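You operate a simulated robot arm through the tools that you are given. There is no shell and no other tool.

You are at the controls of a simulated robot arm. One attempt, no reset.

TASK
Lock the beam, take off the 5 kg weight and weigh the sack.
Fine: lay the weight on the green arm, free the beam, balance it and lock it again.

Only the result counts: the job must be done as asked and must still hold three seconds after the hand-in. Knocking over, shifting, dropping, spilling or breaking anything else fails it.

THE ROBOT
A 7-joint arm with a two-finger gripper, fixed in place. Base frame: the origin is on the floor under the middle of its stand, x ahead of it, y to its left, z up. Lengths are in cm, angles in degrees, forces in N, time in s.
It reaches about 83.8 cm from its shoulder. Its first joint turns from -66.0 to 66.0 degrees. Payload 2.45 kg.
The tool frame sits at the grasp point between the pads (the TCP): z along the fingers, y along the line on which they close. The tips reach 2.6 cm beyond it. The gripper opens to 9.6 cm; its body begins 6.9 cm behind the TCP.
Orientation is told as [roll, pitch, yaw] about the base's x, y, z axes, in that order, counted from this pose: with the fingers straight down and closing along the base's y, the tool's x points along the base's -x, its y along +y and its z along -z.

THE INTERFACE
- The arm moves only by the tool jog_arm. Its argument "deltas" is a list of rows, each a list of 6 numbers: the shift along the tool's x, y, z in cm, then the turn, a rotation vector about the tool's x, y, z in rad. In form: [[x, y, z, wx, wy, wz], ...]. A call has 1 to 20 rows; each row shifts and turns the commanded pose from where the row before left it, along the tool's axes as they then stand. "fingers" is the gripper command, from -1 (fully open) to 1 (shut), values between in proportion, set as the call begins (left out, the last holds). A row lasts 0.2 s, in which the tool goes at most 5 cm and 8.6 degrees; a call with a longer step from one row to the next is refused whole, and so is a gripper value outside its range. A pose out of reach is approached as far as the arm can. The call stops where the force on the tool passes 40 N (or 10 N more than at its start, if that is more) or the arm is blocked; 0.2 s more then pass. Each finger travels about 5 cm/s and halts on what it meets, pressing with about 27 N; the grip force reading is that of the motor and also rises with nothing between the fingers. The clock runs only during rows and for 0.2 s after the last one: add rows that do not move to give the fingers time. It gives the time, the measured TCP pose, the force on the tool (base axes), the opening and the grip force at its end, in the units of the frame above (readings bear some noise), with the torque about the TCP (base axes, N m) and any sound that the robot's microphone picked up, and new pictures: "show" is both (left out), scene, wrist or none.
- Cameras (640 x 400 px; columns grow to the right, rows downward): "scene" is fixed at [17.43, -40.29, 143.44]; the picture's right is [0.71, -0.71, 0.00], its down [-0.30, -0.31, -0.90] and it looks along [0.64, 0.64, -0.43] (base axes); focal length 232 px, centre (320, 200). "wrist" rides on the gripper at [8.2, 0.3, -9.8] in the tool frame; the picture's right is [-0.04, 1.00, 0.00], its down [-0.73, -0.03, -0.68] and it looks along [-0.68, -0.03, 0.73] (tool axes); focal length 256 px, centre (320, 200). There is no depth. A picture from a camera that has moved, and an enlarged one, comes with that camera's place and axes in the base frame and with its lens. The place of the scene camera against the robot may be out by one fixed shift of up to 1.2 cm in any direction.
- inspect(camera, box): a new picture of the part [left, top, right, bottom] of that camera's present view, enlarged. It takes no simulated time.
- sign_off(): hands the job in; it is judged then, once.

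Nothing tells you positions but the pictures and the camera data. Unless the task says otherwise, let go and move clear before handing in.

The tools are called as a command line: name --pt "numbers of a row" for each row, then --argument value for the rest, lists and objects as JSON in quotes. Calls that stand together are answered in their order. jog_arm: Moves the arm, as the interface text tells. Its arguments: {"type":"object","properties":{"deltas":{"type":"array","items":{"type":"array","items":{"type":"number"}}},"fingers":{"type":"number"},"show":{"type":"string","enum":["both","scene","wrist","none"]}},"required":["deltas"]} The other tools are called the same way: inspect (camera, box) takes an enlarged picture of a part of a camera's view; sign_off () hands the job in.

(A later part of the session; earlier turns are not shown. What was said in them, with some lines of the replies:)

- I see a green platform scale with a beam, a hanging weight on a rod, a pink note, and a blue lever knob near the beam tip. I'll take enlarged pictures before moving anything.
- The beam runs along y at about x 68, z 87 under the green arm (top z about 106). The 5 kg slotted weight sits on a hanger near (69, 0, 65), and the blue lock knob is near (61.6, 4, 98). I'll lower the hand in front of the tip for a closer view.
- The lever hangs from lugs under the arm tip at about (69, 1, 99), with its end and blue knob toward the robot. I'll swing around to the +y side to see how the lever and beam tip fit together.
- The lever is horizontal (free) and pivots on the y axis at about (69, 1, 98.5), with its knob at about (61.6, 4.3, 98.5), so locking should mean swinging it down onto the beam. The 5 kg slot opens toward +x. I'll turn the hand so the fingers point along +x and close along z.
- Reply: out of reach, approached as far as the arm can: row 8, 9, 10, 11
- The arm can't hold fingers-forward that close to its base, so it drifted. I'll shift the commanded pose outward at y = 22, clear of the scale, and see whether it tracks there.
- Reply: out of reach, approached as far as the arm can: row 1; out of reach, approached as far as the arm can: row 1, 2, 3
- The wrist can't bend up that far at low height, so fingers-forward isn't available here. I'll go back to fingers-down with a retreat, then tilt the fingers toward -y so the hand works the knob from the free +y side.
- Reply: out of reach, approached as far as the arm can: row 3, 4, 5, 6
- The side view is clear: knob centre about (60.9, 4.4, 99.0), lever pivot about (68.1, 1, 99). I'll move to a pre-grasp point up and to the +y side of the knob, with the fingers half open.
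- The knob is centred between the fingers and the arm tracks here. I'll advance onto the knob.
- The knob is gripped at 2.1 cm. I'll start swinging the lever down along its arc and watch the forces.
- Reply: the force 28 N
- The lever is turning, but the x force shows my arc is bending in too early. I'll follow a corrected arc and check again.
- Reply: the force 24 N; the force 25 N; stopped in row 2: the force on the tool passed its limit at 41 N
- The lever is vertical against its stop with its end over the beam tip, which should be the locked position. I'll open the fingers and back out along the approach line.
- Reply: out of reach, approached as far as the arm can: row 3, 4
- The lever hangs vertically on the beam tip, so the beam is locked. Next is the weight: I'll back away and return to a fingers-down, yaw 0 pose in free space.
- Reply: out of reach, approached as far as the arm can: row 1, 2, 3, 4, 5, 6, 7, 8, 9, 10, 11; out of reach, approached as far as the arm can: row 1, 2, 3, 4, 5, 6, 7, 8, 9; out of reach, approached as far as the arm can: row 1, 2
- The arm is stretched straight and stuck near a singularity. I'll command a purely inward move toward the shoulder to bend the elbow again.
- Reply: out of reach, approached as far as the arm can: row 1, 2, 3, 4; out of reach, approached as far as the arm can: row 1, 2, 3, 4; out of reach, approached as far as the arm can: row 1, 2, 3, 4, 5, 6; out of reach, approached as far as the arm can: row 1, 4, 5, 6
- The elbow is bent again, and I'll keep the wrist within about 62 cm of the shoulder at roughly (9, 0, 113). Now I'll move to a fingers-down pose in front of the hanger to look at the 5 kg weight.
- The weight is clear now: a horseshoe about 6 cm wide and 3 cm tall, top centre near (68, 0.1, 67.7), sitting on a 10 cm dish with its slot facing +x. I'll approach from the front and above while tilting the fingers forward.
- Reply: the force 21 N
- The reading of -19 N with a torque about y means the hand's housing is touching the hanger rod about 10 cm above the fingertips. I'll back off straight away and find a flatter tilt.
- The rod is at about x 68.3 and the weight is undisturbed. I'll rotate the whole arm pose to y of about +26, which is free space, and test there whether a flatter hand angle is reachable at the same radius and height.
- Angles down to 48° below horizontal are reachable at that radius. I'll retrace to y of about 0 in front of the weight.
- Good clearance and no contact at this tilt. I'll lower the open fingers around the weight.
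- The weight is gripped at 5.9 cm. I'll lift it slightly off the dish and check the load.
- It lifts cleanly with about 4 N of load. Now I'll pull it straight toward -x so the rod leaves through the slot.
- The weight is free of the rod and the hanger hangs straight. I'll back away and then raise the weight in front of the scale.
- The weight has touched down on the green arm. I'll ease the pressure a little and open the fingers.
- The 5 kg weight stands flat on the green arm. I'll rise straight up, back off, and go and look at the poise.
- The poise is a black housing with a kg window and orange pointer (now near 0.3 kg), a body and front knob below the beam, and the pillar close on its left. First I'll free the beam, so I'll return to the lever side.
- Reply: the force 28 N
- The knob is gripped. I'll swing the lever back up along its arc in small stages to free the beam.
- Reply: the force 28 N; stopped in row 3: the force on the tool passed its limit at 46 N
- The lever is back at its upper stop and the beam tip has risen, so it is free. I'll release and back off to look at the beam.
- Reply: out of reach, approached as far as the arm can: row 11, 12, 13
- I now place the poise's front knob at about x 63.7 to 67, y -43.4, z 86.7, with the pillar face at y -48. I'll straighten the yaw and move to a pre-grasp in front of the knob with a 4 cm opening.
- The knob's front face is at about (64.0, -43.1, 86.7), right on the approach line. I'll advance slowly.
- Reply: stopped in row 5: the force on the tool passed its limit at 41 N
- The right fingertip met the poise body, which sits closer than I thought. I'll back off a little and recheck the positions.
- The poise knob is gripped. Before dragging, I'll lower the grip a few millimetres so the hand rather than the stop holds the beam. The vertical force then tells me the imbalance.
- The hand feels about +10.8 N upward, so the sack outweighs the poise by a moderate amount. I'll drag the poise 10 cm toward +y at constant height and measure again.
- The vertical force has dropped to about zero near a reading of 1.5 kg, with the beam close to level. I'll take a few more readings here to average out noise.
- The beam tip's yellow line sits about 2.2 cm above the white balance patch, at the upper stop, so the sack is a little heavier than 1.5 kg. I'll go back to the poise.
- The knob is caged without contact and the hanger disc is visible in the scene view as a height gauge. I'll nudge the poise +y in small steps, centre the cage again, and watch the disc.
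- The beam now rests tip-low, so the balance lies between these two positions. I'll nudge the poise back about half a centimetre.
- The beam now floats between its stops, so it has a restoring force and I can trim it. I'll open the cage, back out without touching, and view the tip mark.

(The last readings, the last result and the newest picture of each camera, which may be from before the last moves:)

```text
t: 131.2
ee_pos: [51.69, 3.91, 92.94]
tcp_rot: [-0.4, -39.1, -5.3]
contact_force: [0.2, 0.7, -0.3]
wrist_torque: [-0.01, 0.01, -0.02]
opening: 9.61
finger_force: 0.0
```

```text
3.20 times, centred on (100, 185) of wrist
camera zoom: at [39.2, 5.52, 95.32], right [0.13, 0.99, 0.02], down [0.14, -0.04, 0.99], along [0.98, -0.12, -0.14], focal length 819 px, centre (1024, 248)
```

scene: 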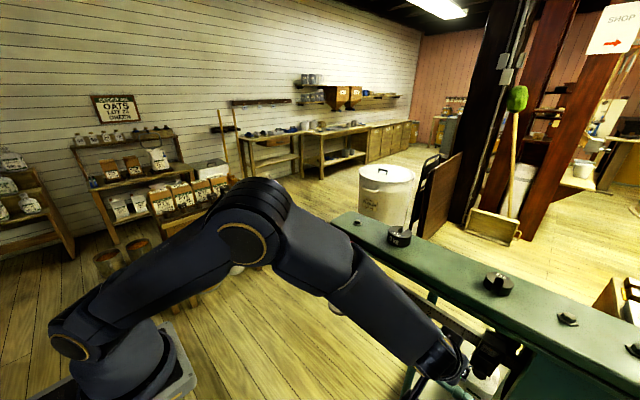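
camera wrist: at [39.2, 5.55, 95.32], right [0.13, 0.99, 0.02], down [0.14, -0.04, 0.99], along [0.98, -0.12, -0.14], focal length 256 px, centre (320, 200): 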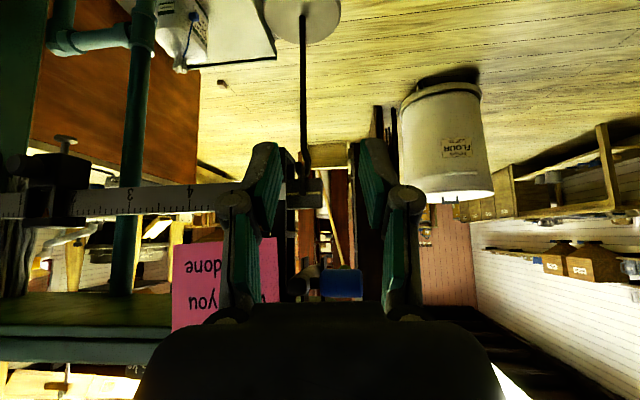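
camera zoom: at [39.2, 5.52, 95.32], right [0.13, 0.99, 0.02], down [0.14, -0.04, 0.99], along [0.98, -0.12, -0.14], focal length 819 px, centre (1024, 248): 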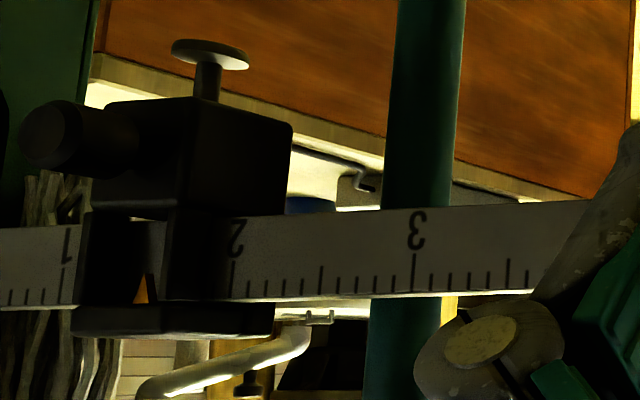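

The yellow line lies within about 0.2 cm of the centre of the white patch and is steady, with the pointer near 1.6 kg, so the beam is balanced. Now I'll lock it again, going back to the lever side with the earlier grasp orientation.

jog_arm --pt "-0.32 2.48 -2.58 0 0 0" --pt "-0.32 2.48 -2.58 0 0 0" --pt "-0.32 2.48 -2.58 0 0 0" --pt "-0.32 2.48 -2.58 0 0 0" --pt "-0.32 2.48 -2.58 0 0 0" --pt "0 0 0 0 0.136 0" --pt "0 0 0 0 0.136 0" --pt "0 0 0 0 0.136 0" --pt "0 0 0 0 0.136 0" --pt "0 0 0 0 0.137 0" --pt "0 0 0 0 0 0" --show "none"

jog_arm --pt "0 0 0 0 0 0.145" --pt "0 0 0 0 0 0.145" --pt "0 0 0 0 0 0.145" --pt "0 0 0 0 0 0.145" --pt "0 0 0 0 0 0.145" --pt "0 0 0 0 0 0.145" --pt "0 0 0 0 0 0.145" --pt "0 0 0 0 0 0.145" --pt "0 0 0 0 0 0.145" --pt "0 0 0 0 -0.131 0" --pt "0 0 0 0 -0.131 0" --pt "0 0 0 0 -0.131 0" --pt "0 0 0 0 -0.131 0" --pt "0 0 0 0 -0.131 0" --pt "0 0 0 0 -0.131 0" --pt "0 0 0 0 0 0" --fingers -0.04 --show "both"

```text
t: 133.6
ee_pos: [53.83, 11.66, 101.29]
tcp_rot: [-0.2, 0.0, -5.7]
contact_force: [-1.0, 0.2, -0.1]
wrist_torque: [0.01, 0.01, -0.02]
opening: 9.61
finger_force: 0.1
out of reach, approached as far as the arm can: row 2, 3, 4, 5
```

```text
t: 137.0
ee_pos: [53.82, 11.67, 101.41]
tcp_rot: [0.1, -45.5, -80.4]
contact_force: [0.0, 0.3, 0.2]
wrist_torque: [0.02, -0.01, 0.02]
opening: 4.96
finger_force: 0.0
camera wrist: at [51.96, 24.28, 102.4], right [0.99, 0.14, 0.03], down [-0.02, -0.03, 1.0], along [0.14, -0.99, -0.03], focal length 256 px, centre (320, 200)
```

scene: 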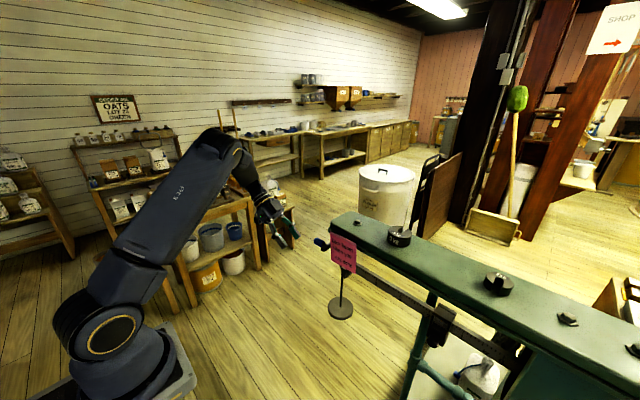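
wrist: 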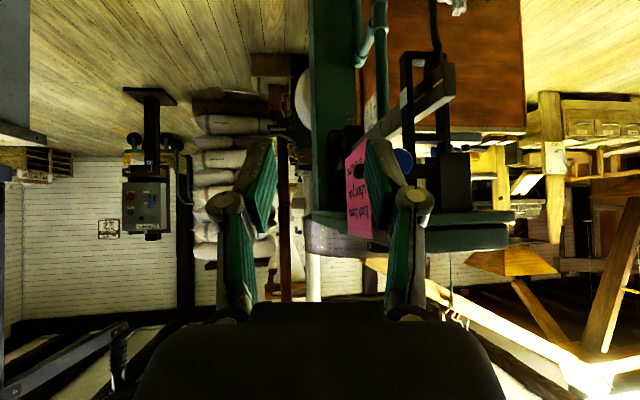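

inspect --camera "wrist" --box '[330, 20, 490, 230]'

inspect --camera "scene" --box '[310, 230, 420, 340]'

```text
1.90 times, centred on (410, 125) of wrist
camera zoom: at [51.96, 24.28, 102.4], right [0.99, 0.14, 0.03], down [-0.02, -0.03, 1.0], along [0.14, -0.99, -0.03], focal length 488 px, centre (149, 343)
```

zoom: 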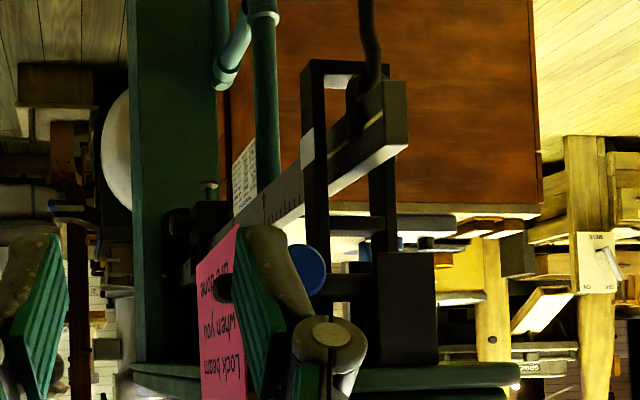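

```text
3.64 times, centred on (365, 285) of scene
camera zoom: at [17.43, -40.29, 143.44], right [0.71, -0.71, 0.0], down [-0.3, -0.31, -0.9], along [0.64, 0.64, -0.43], focal length 845 px, centre (156, -109)
```

zoom: 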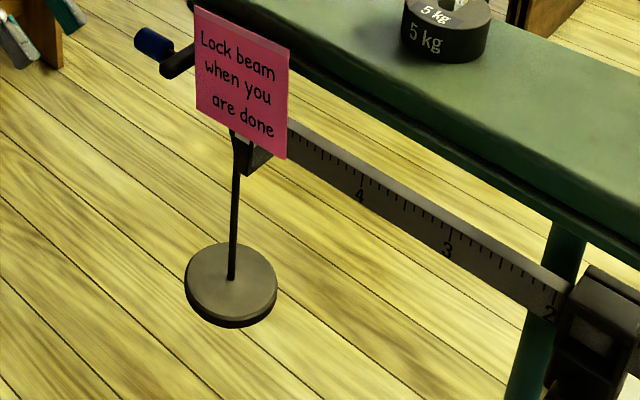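

jog_arm --pt "-1.87 2.94 -0.45 0 0 0" --pt "-1.87 2.94 -0.45 0 0 0" --pt "0 0 0 0 0 0" --show "wrist"

inspect --camera "wrist" --box '[250, 60, 410, 240]'

```text
t: 137.8
ee_pos: [59.93, 10.49, 104.72]
tcp_rot: [0.1, -45.4, -80.3]
contact_force: [-0.3, -0.3, 0.2]
wrist_torque: [-0.02, 0.01, 0.0]
opening: 4.99
finger_force: 0.2
camera wrist: at [58.26, 23.19, 105.69], right [0.99, 0.14, 0.03], down [-0.02, -0.04, 1.0], along [0.14, -0.99, -0.03], focal length 256 px, centre (320, 200)
```

wrist: 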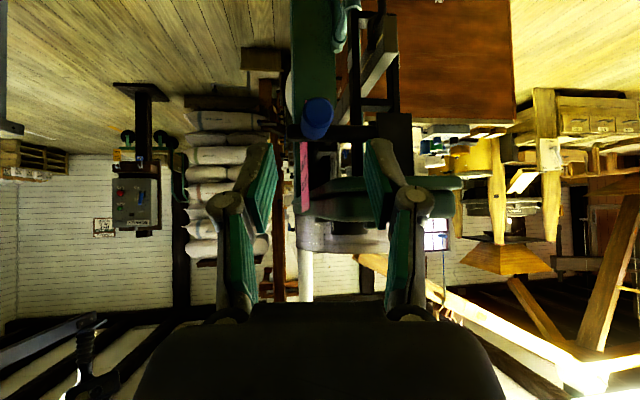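

```text
2.22 times, centred on (330, 150) of wrist
camera zoom: at [58.26, 23.19, 105.69], right [0.99, 0.14, 0.03], down [-0.02, -0.04, 1.0], along [0.14, -0.99, -0.03], focal length 569 px, centre (298, 311)
```

zoom: 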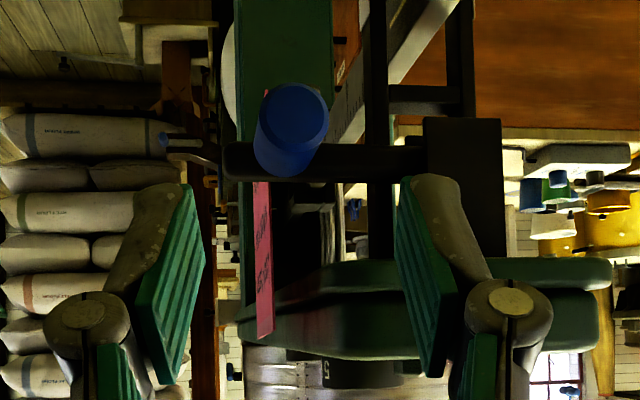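

jog_arm --pt "0.05 0 1.97 0 0 0" --pt "0.05 0 1.97 0 0 0" --pt "0.05 0 1.97 0 0 0" --pt "0.05 0 1.95 0 0 0" --pt "0 0 0 0 0 0" --show "none"

jog_arm --pt "0 0 0 0 0 0" --pt "0 0 0 0 0 0" --pt "0 0 0 0 0 0" --pt "0 0 0 0 0 0" --fingers 1 --show "wrist"

inspect --camera "wrist" --box '[280, 0, 480, 220]'

```text
t: 139.0
ee_pos: [60.84, 5.1, 99.03]
tcp_rot: [0.1, -45.4, -80.4]
contact_force: [1.0, 0.5, -0.5]
wrist_torque: [0.0, 0.0, -0.02]
opening: 5.03
finger_force: 0.0
```

```text
t: 140.0
ee_pos: [60.74, 5.21, 99.06]
tcp_rot: [-0.1, -45.4, -80.5]
contact_force: [-8.6, -0.2, -1.2]
wrist_torque: [-0.22, 0.11, -1.15]
opening: 2.41
finger_force: 45.1
camera wrist: at [58.91, 17.82, 99.99], right [0.99, 0.14, 0.03], down [-0.02, -0.04, 1.0], along [0.14, -0.99, -0.03], focal length 256 px, centre (320, 200)
```

wrist: 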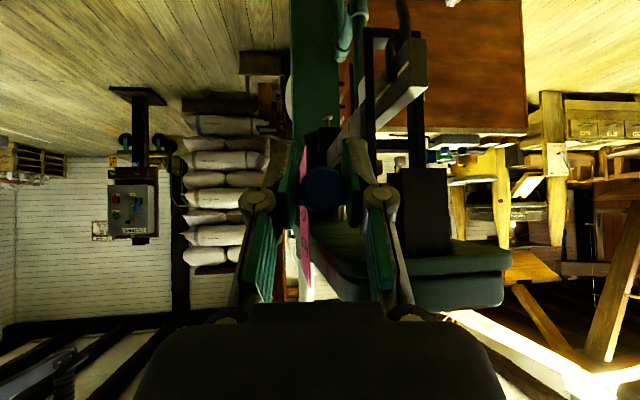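

```text
1.82 times, centred on (380, 110) of wrist
camera zoom: at [58.91, 17.82, 99.99], right [0.99, 0.14, 0.03], down [-0.02, -0.04, 1.0], along [0.14, -0.99, -0.03], focal length 465 px, centre (211, 364)
```

zoom: 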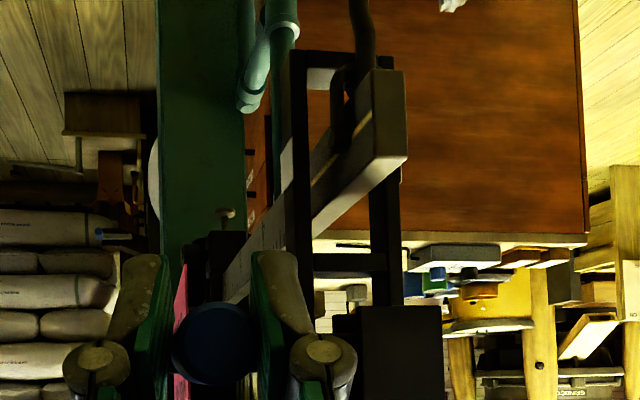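

The knob is gripped and the beam is still level. I'll swing the lever down in stages, watching the forces.

jog_arm --pt "0.739 0.0 0.731 0 0 0" --pt "0.723 0.1 0.748 0 0 0" --pt "0.677 0.28 0.738 0 0 0" --show "none"

```text
t: 140.8
ee_pos: [61.21, 5.08, 95.83]
tcp_rot: [0.5, -45.4, -80.6]
contact_force: [5.3, -9.2, 7.6]
wrist_torque: [-0.06, -0.27, -0.96]
opening: 2.41
finger_force: 44.9
```

jog_arm --pt "0.626 0.434 0.718 0 0 0" --pt "0.553 0.562 0.678 0 0 0" --pt "0.482 0.68 0.636 0 0 0" --show "none"

```text
t: 141.6
ee_pos: [62.88, 5.18, 93.21]
tcp_rot: [0.0, -45.3, -80.3]
contact_force: [2.0, -5.1, 7.3]
wrist_torque: [0.24, -0.17, -0.91]
opening: 2.5
finger_force: 45.2
```

jog_arm --pt "0.4 0.779 0.578 0 0 0" --pt "0.304 0.858 0.504 0 0 0" --show "wrist"

inspect --camera "wrist" --box '[250, 40, 430, 260]'

```text
t: 142.2
ee_pos: [64.41, 5.17, 91.69]
tcp_rot: [-0.5, -45.2, -80.0]
contact_force: [-10.1, -7.9, -8.1]
wrist_torque: [0.71, -0.39, -0.27]
opening: 2.43
finger_force: 44.9
camera wrist: at [62.6, 17.85, 92.79], right [0.99, 0.14, 0.02], down [-0.02, -0.04, 1.0], along [0.14, -0.99, -0.04], focal length 256 px, centre (320, 200)
```

wrist: 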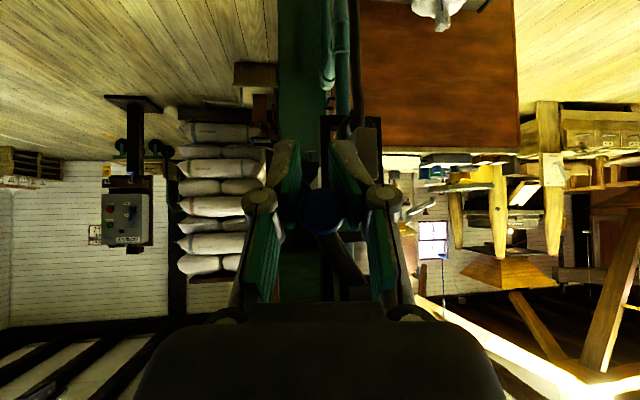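

```text
1.82 times, centred on (340, 150) of wrist
camera zoom: at [62.6, 17.85, 92.79], right [0.99, 0.14, 0.02], down [-0.02, -0.04, 1.0], along [0.14, -0.99, -0.04], focal length 465 px, centre (284, 291)
```

zoom: 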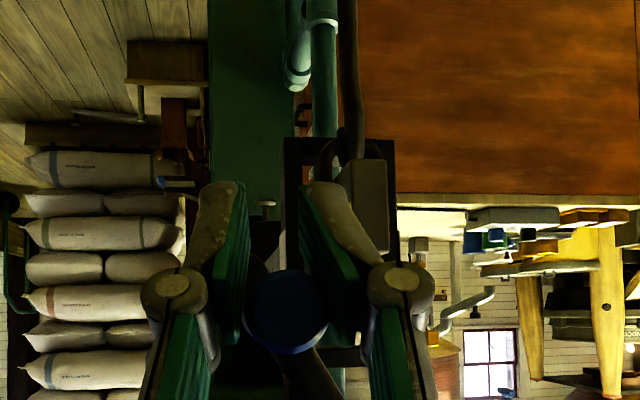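

jog_arm --pt "0.1 0.937 0.32 0 0 0" --show "none"

inspect --camera "wrist" --box '[250, 40, 430, 260]'

```text
t: 142.6
ee_pos: [65.36, 5.14, 91.13]
tcp_rot: [-0.8, -45.2, -79.8]
contact_force: [-17.5, -12.1, -28.5]
wrist_torque: [0.25, -0.64, -0.41]
opening: 2.37
finger_force: 45.3
```

```text
1.82 times, centred on (340, 150) of wrist
camera zoom: at [63.54, 17.86, 92.27], right [0.99, 0.14, 0.02], down [-0.01, -0.04, 1.0], along [0.14, -0.99, -0.04], focal length 465 px, centre (284, 291)
```

zoom: 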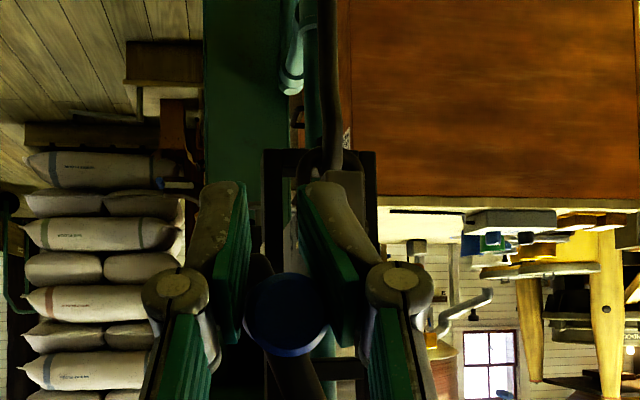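

The picture shows the knob has slipped about 1.2 cm up in the grip, which means the true pivot is nearer z 99.3. I'll release, recentre on the knob and re-grip.

jog_arm --pt "0 0 0 0 0 0" --pt "0 0 0 0 0 0" --pt "0 0 0 0 0 0" --fingers -0.04 --show "wrist"

inspect --camera "wrist" --box '[250, 40, 430, 260]'

inspect --camera "scene" --box '[310, 230, 420, 340]'

```text
t: 143.4
ee_pos: [65.64, 5.13, 91.75]
tcp_rot: [0.1, -45.4, -80.4]
contact_force: [3.0, 0.6, 0.0]
wrist_torque: [0.01, -0.04, 0.03]
opening: 5.18
finger_force: 1.1
camera wrist: at [63.78, 17.95, 92.71], right [0.99, 0.14, 0.03], down [-0.03, -0.04, 1.0], along [0.14, -0.99, -0.03], focal length 256 px, centre (320, 200)
```

wrist: 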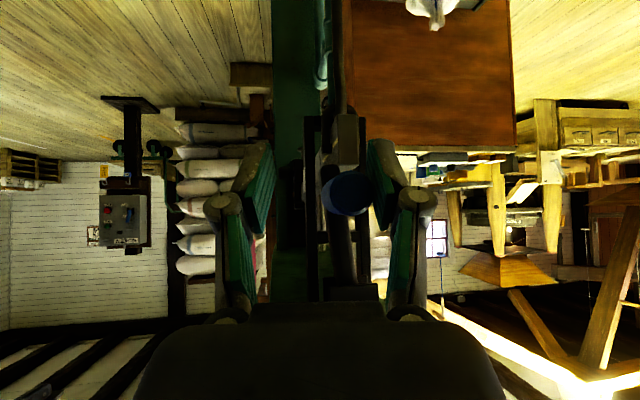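

```text
1.82 times, centred on (340, 150) of wrist
camera zoom: at [63.78, 17.95, 92.71], right [0.99, 0.14, 0.03], down [-0.03, -0.04, 1.0], along [0.14, -0.99, -0.03], focal length 465 px, centre (284, 291)
```

zoom: 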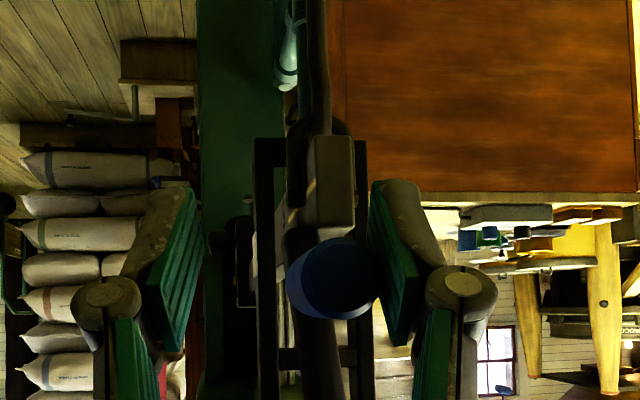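

```text
3.64 times, centred on (365, 285) of scene
camera zoom: at [17.43, -40.29, 143.44], right [0.71, -0.71, 0.0], down [-0.3, -0.31, -0.9], along [0.64, 0.64, -0.43], focal length 845 px, centre (156, -109)
```

zoom: 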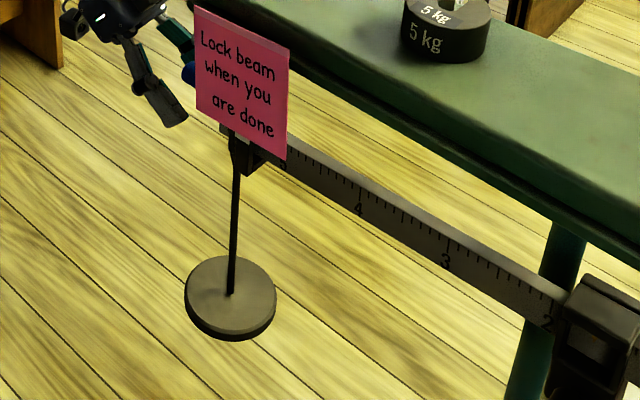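

After release the lever fell on by itself to about 79° and it presses the beam tip down as it goes, as it did in the first lock. I'll follow it, re-grip and take it to its stop.

jog_arm --pt "-0.16 0.59 -0.015 0 0 0" --pt "-0.16 0.59 -0.015 0 0 0" --pt "0 0 0 0 0 0" --show "wrist"

inspect --camera "wrist" --box '[250, 40, 430, 260]'

inspect --camera "scene" --box '[310, 230, 420, 340]'

```text
t: 144.2
ee_pos: [66.71, 5.17, 92.07]
tcp_rot: [-0.1, -45.4, -80.4]
contact_force: [0.4, 0.6, -0.3]
wrist_torque: [0.0, 0.01, 0.0]
opening: 4.97
finger_force: 0.1
camera wrist: at [64.9, 17.84, 93.09], right [0.99, 0.14, 0.03], down [-0.02, -0.04, 1.0], along [0.14, -0.99, -0.03], focal length 256 px, centre (320, 200)
```

wrist: 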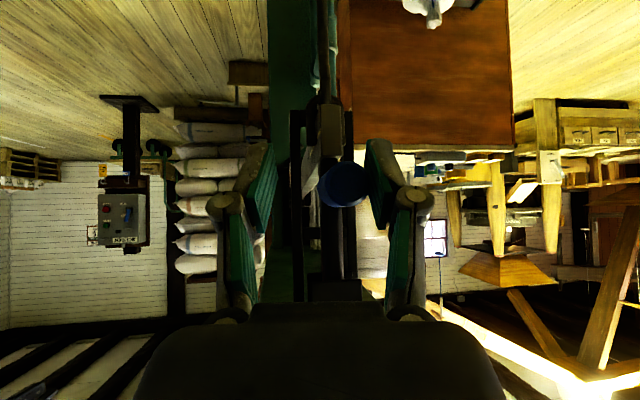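

```text
1.82 times, centred on (340, 150) of wrist
camera zoom: at [64.9, 17.84, 93.09], right [0.99, 0.14, 0.03], down [-0.02, -0.04, 1.0], along [0.14, -0.99, -0.03], focal length 465 px, centre (284, 291)
```

zoom: 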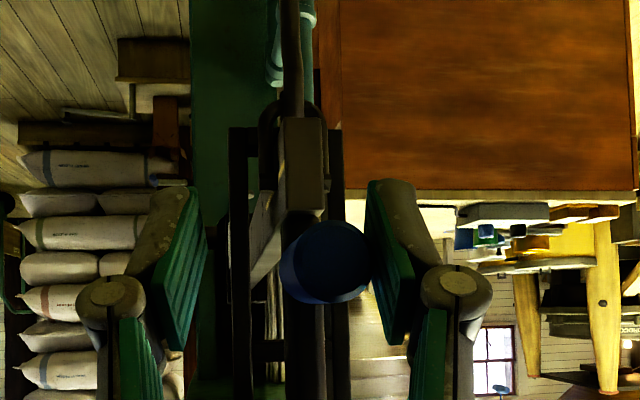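

```text
3.64 times, centred on (365, 285) of scene
camera zoom: at [17.43, -40.29, 143.44], right [0.71, -0.71, 0.0], down [-0.3, -0.31, -0.9], along [0.64, 0.64, -0.43], focal length 845 px, centre (156, -109)
```

zoom: 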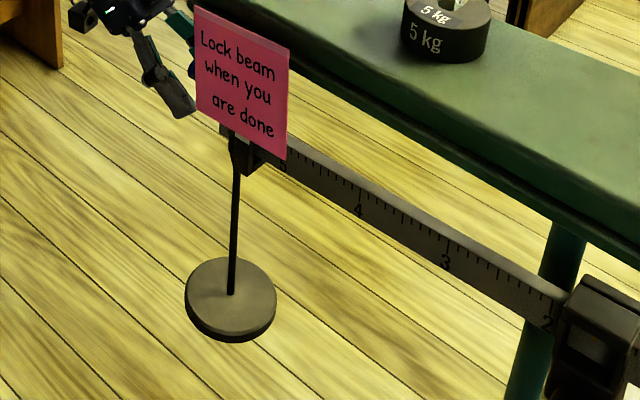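

jog_arm --pt "-0.06 0.5 0.06 0 0 0" --pt "-0.06 0.5 0.06 0 0 0" --pt "0 0 0 0 0 0" --pt "0 0 0 0 0 0" --show "none"

inspect --camera "wrist" --box '[250, 40, 430, 260]'

```text
t: 145.2
ee_pos: [67.82, 5.27, 91.95]
tcp_rot: [-0.1, -45.5, -80.4]
contact_force: [-0.4, -0.4, 0.2]
wrist_torque: [0.0, 0.02, -0.02]
opening: 4.97
finger_force: 0.1
```

```text
1.82 times, centred on (340, 150) of wrist
camera zoom: at [65.92, 17.92, 93.01], right [0.99, 0.14, 0.03], down [-0.02, -0.04, 1.0], along [0.14, -0.99, -0.03], focal length 465 px, centre (284, 291)
```

zoom: 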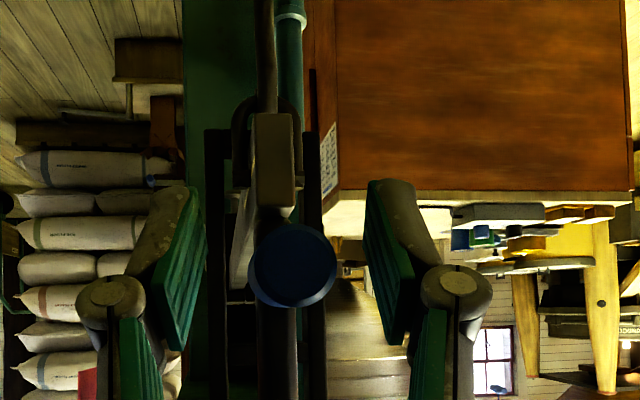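

jog_arm --pt "0 0 0 0 0 0" --pt "0 0 0 0 0 0" --pt "0 0 0 0 0 0" --pt "0 0 0 0 0 0" --fingers 1 --show "none"

jog_arm --pt "0 0.15 0 0 0 0" --pt "0 0.12 0 0 0 0" --show "none"

```text
t: 146.2
ee_pos: [67.82, 5.25, 91.92]
tcp_rot: [0.1, -45.4, -80.5]
contact_force: [2.1, 1.7, -2.0]
wrist_torque: [-0.05, 0.11, -1.08]
opening: 2.47
finger_force: 45.5
```

```text
t: 146.8
ee_pos: [67.96, 5.23, 91.91]
tcp_rot: [-0.1, -45.5, -80.5]
contact_force: [-12.1, -2.1, 2.9]
wrist_torque: [0.94, -0.13, -1.32]
opening: 2.44
finger_force: 45.6
```

jog_arm --pt "0 0.15 0 0 0 0" --pt "0 0 0 0 0 0" --show "wrist"

inspect --camera "wrist" --box '[250, 40, 430, 260]'

inspect --camera "scene" --box '[310, 230, 420, 340]'

```text
t: 147.4
ee_pos: [67.91, 5.28, 91.97]
tcp_rot: [-0.4, -45.4, -80.3]
contact_force: [-25.6, -6.0, -0.7]
wrist_torque: [0.31, -0.07, -1.42]
opening: 2.44
finger_force: 46.1
camera wrist: at [66.16, 17.95, 92.96], right [0.99, 0.14, 0.02], down [-0.02, -0.03, 1.0], along [0.14, -0.99, -0.03], focal length 256 px, centre (320, 200)
```

wrist: 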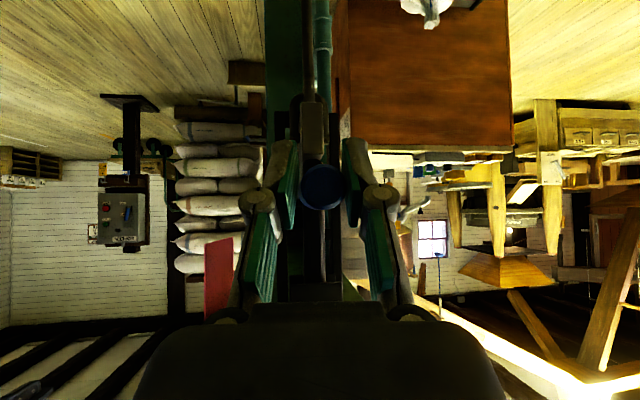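

```text
1.82 times, centred on (340, 150) of wrist
camera zoom: at [66.16, 17.95, 92.96], right [0.99, 0.14, 0.02], down [-0.02, -0.03, 1.0], along [0.14, -0.99, -0.03], focal length 465 px, centre (284, 291)
```

zoom: 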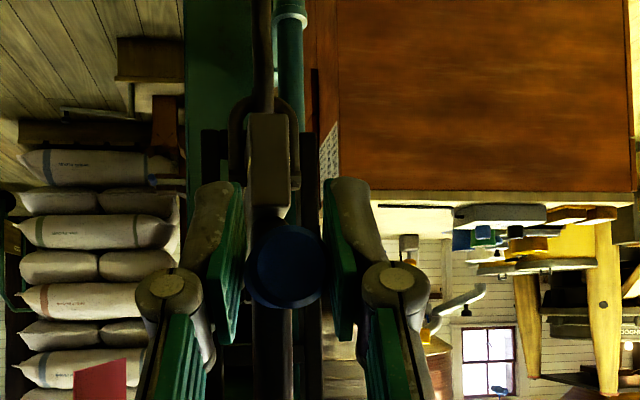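

```text
3.64 times, centred on (365, 285) of scene
camera zoom: at [17.36, -40.31, 143.44], right [0.71, -0.71, 0.0], down [-0.3, -0.31, -0.9], along [0.64, 0.64, -0.43], focal length 845 px, centre (156, -109)
```

zoom: 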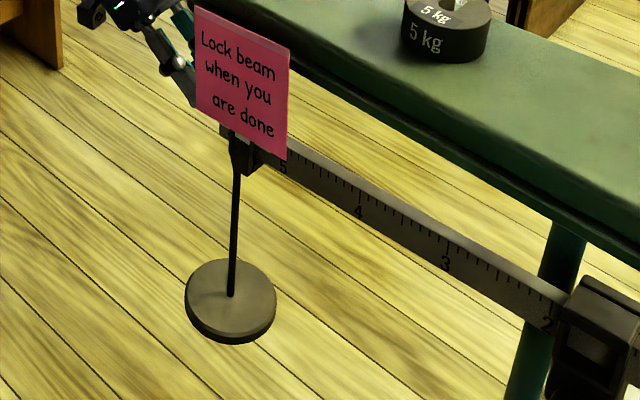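

The lever is firmly against its locked stop. I'll relax, open the fingers and retreat.

jog_arm --pt "0 -0.3 0 0 0 0" --pt "0 0 0 0 0 0" --show "none"

jog_arm --pt "0 0 0 0 0 0" --pt "0 0 0 0 0 0" --pt "0 0 0 0 0 0" --fingers -0.04 --show "none"

jog_arm --pt "0 0 -1.5 0 0 0" --pt "0 0 -1.5 0 0 0" --pt "0 0 -1.5 0 0 0" --pt "0 0 -1.5 0 0 0" --pt "0 -2.0 -0.5 0 0 0" --pt "0 -2.0 0 0 0 0" --pt "0 0 0 0 0 0" --show "both"

inspect --camera "wrist" --box '[280, 20, 460, 240]'

inspect --camera "scene" --box '[310, 200, 540, 400]'

```text
t: 148.0
ee_pos: [67.92, 5.29, 91.93]
tcp_rot: [-0.1, -45.4, -80.3]
contact_force: [3.7, -5.0, -18.3]
wrist_torque: [-0.62, 0.17, -1.01]
opening: 2.48
finger_force: 44.7
```

```text
t: 148.8
ee_pos: [67.9, 5.36, 92.1]
tcp_rot: [0.1, -45.4, -80.4]
contact_force: [-0.1, -0.5, 0.4]
wrist_torque: [-0.02, 0.0, 0.03]
opening: 4.99
finger_force: 0.1
```

```text
t: 150.4
ee_pos: [63.33, 9.21, 96.4]
tcp_rot: [0.0, -45.4, -80.3]
contact_force: [-0.7, 0.8, -0.5]
wrist_torque: [0.0, -0.02, -0.02]
opening: 5.0
finger_force: 0.1
camera wrist: at [61.43, 21.86, 97.5], right [0.99, 0.14, 0.03], down [-0.02, -0.04, 1.0], along [0.14, -0.99, -0.03], focal length 256 px, centre (320, 200)
```

scene: 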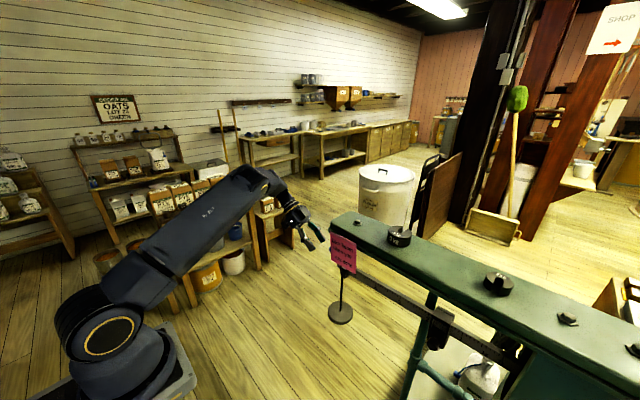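
wrist: 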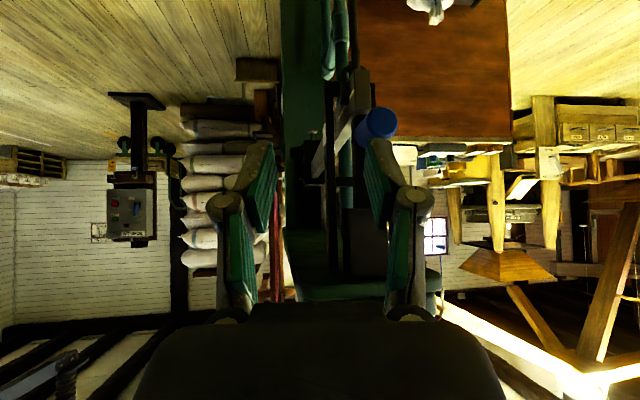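

```text
1.82 times, centred on (370, 130) of wrist
camera zoom: at [61.43, 21.86, 97.5], right [0.99, 0.14, 0.03], down [-0.02, -0.04, 1.0], along [0.14, -0.99, -0.03], focal length 465 px, centre (229, 327)
```

zoom: 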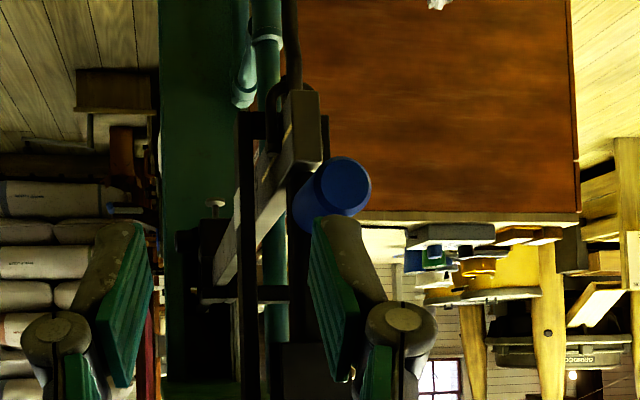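

```text
2.00 times, centred on (425, 300) of scene
camera zoom: at [17.43, -40.29, 143.44], right [0.71, -0.71, 0.0], down [-0.3, -0.31, -0.9], along [0.64, 0.64, -0.43], focal length 465 px, centre (110, 0)
```

zoom: 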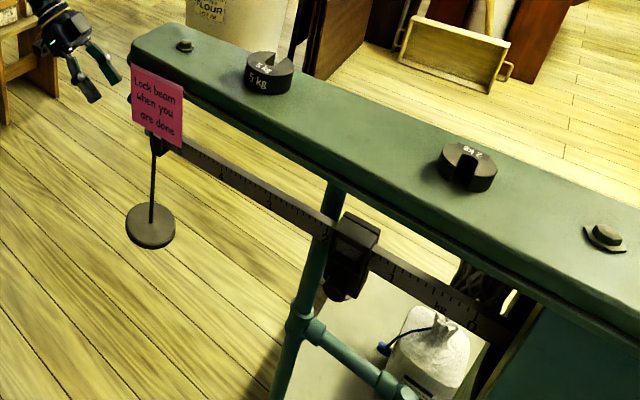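

The lever stands locked, the 5 kg weight is on the arm and nothing else has moved. To be sure the poise kept its place during locking, I'll go back to the earlier viewing pose and compare the pointer reading.

jog_arm --pt "-0.09 -3 -2.58 0 0 0" --pt "-0.09 -3 -2.58 0 0 0" --pt "-0.09 -3 -2.58 0 0 0" --pt "-0.09 -3 -2.58 0 0 0" --pt "0 0 0 0 0.131 0" --pt "0 0 0 0 0.131 0" --pt "0 0 0 0 0.131 0" --pt "0 0 0 0 0.131 0" --pt "0 0 0 0 0.131 0" --pt "0 0 0 0 0.136 0" --pt "0 0 0 0 0 -0.145" --pt "0 0 0 0 0 -0.145" --pt "0 0 0 0 0 -0.145" --pt "0 0 0 0 0 -0.145" --pt "0 0 0 0 0 -0.145" --pt "0 0 0 0 0 -0.145" --pt "0 0 0 0 0 -0.145" --pt "0 0 0 0 0 -0.145" --pt "0 0 0 0 0 -0.145" --pt "0 0 0 0 0 0" --fingers -1 --show "none"

```text
t: 154.6
ee_pos: [50.23, 14.08, 104.06]
tcp_rot: [0.0, 0.0, -5.5]
contact_force: [0.2, 0.7, 0.2]
wrist_torque: [0.02, -0.02, -0.01]
opening: 9.59
finger_force: 0.0
```

jog_arm --pt "-0.62 -2.5 2.78 0 0 0" --pt "-0.62 -2.5 2.78 0 0 0" --pt "-0.62 -2.5 2.78 0 0 0" --pt "-0.62 -2.5 2.78 0 0 0" --pt "0 0 0 0 -0.136 0" --pt "0 0 0 0 -0.136 0" --pt "0 0 0 0 -0.136 0" --pt "0 0 0 0 -0.136 0" --pt "0 0 0 0 -0.137 0" --pt "0 0 0 0 0 0" --show "both"

inspect --camera "wrist" --box '[250, 140, 350, 240]'

inspect --camera "wrist" --box '[0, 130, 200, 240]'

```text
t: 156.8
ee_pos: [51.62, 3.83, 92.91]
tcp_rot: [0.0, -39.1, -5.5]
contact_force: [-0.1, 0.2, 0.4]
wrist_torque: [-0.01, -0.01, 0.01]
opening: 9.59
finger_force: 0.1
camera wrist: at [39.14, 5.53, 95.33], right [0.13, 0.99, 0.02], down [0.14, -0.04, 0.99], along [0.98, -0.12, -0.14], focal length 256 px, centre (320, 200)
```

scene: 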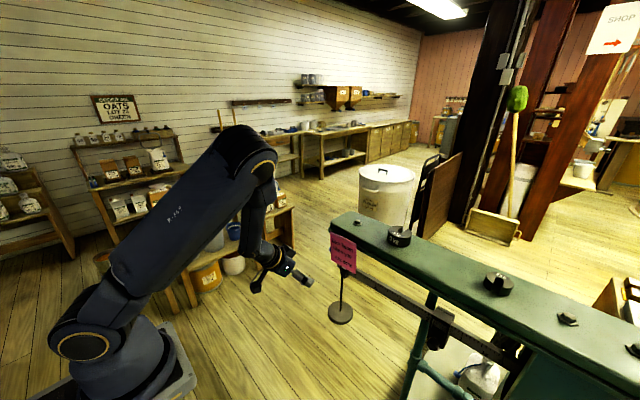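
wrist: 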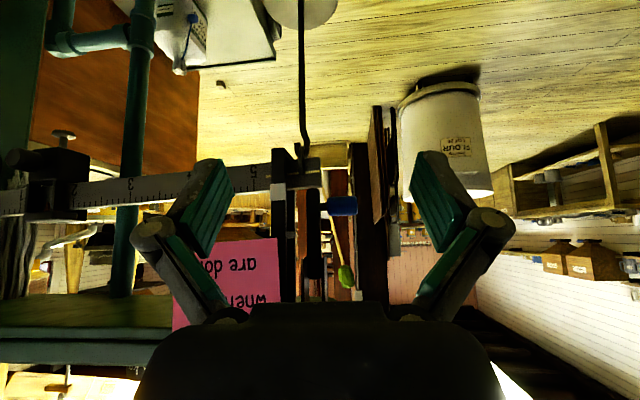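

```text
4.00 times, centred on (300, 190) of wrist
camera zoom: at [39.14, 5.53, 95.33], right [0.13, 0.99, 0.02], down [0.14, -0.04, 0.99], along [0.98, -0.12, -0.14], focal length 1024 px, centre (400, 240)
```

zoom: 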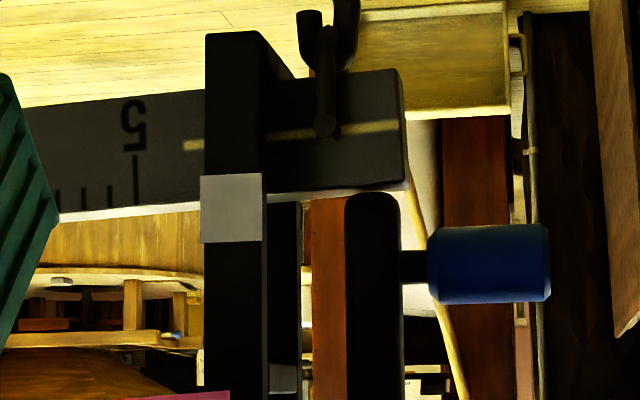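

```text
3.20 times, centred on (100, 185) of wrist
camera zoom: at [39.14, 5.53, 95.33], right [0.13, 0.99, 0.02], down [0.14, -0.04, 0.99], along [0.98, -0.12, -0.14], focal length 819 px, centre (1024, 248)
```

zoom: 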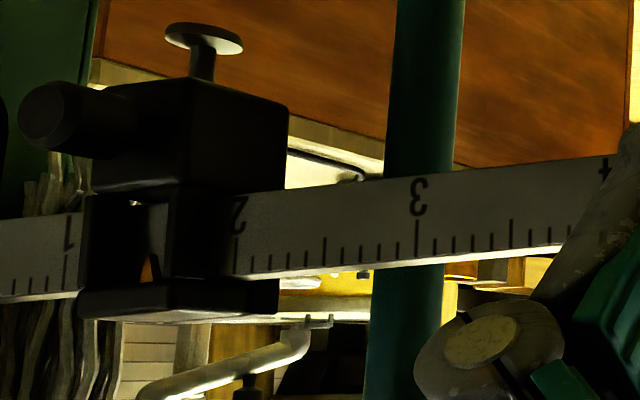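

The pointer has not shifted measurably along the scale, and the lever end rests on the beam tip, so it is locked. I'll move the hand clear and take a last look.

jog_arm --pt "0 0 0 0 0.136 0" --pt "0 0 0 0 0.136 0" --pt "0 0 0 0 0.136 0" --pt "0 0 0 0 0.136 0" --pt "0 0 0 0 0.136 0" --pt "1.5 2.5 -3 0 0 0" --pt "1.5 2.5 -3 0 0 0" --pt "1.5 2.5 -3 0 0 0" --pt "1.5 2.5 -3 0 0 0" --pt "0 0 0 0 0 0" --show "both"

inspect --camera "scene" --box '[310, 200, 540, 400]'

inspect --camera "scene" --box '[310, 230, 420, 340]'

```text
t: 159.0
ee_pos: [46.63, 14.52, 104.89]
tcp_rot: [0.0, -0.1, -5.6]
contact_force: [-0.3, -0.1, 0.4]
wrist_torque: [-0.01, 0.04, 0.01]
opening: 9.61
finger_force: 0.1
camera wrist: at [38.5, 15.74, 114.67], right [0.14, 0.99, 0.0], down [0.73, -0.1, 0.68], along [0.67, -0.09, -0.73], focal length 256 px, centre (320, 200)
```

scene: 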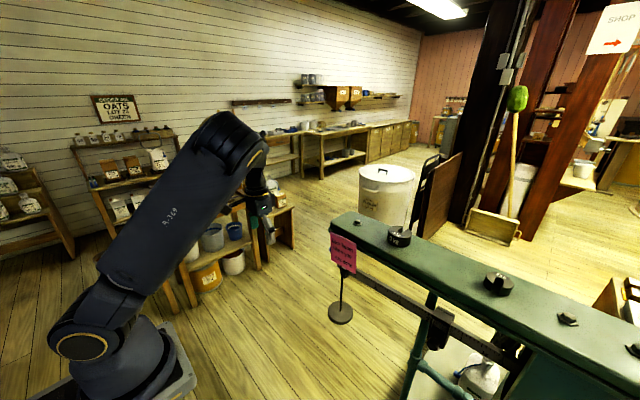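
wrist: 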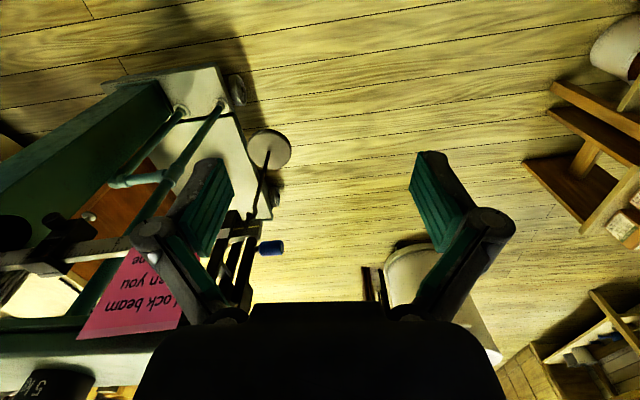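

```text
2.00 times, centred on (425, 300) of scene
camera zoom: at [17.43, -40.29, 143.44], right [0.71, -0.71, 0.0], down [-0.3, -0.31, -0.9], along [0.64, 0.64, -0.43], focal length 465 px, centre (110, 0)
```

zoom: 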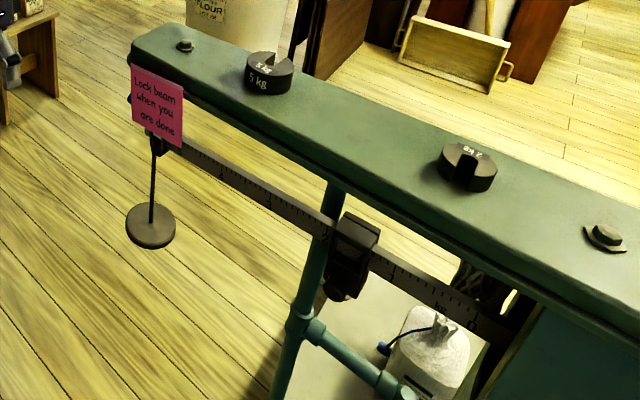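

```text
3.64 times, centred on (365, 285) of scene
camera zoom: at [17.43, -40.29, 143.44], right [0.71, -0.71, 0.0], down [-0.3, -0.31, -0.9], along [0.64, 0.64, -0.43], focal length 845 px, centre (156, -109)
```

zoom: 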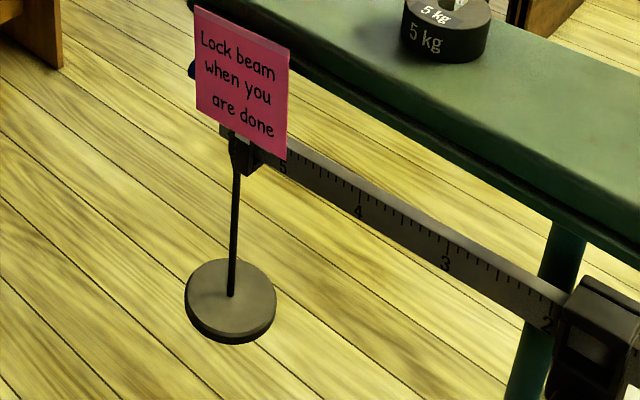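

The 5 kg weight stands on the green arm. With the beam free, the poise balanced it, with the yellow line inside the white patch. The lever is locked down again and the hand is clear, so I'm handing in.

sign_off

```text
The job is handed in.
```

The sack is weighed, and the job is handed in with the beam locked again. No verdict came back. The sack balanced with the poise pointer at roughly 1.6 kg, read from the camera picture.

- **Weight:** I locked the beam, took the 5 kg weight off the hanger and set it flat on the green arm, between the end bolt and the 2 kg weight.
- **Balance:** With the beam free, I slid the poise until the tip's yellow line sat about 0.2 cm above the centre of the white patch, holding steady.
- **Lock:** I swung the lever back down to its stop. It presses the beam tip to the bottom of its loop, so the beam is not held level while locked. Afterwards the poise read the same to within about 0.02 kg.

The hand touched the scale twice by accident along the way:

- **Hanger rod:** it brushed the rod at about 19 N. The hanger still hangs straight.
- **Poise:** a fingertip met the poise body, which slid slightly before I had set the balance.

I saw nothing else knocked or moved, and the hand is clear of the scale.
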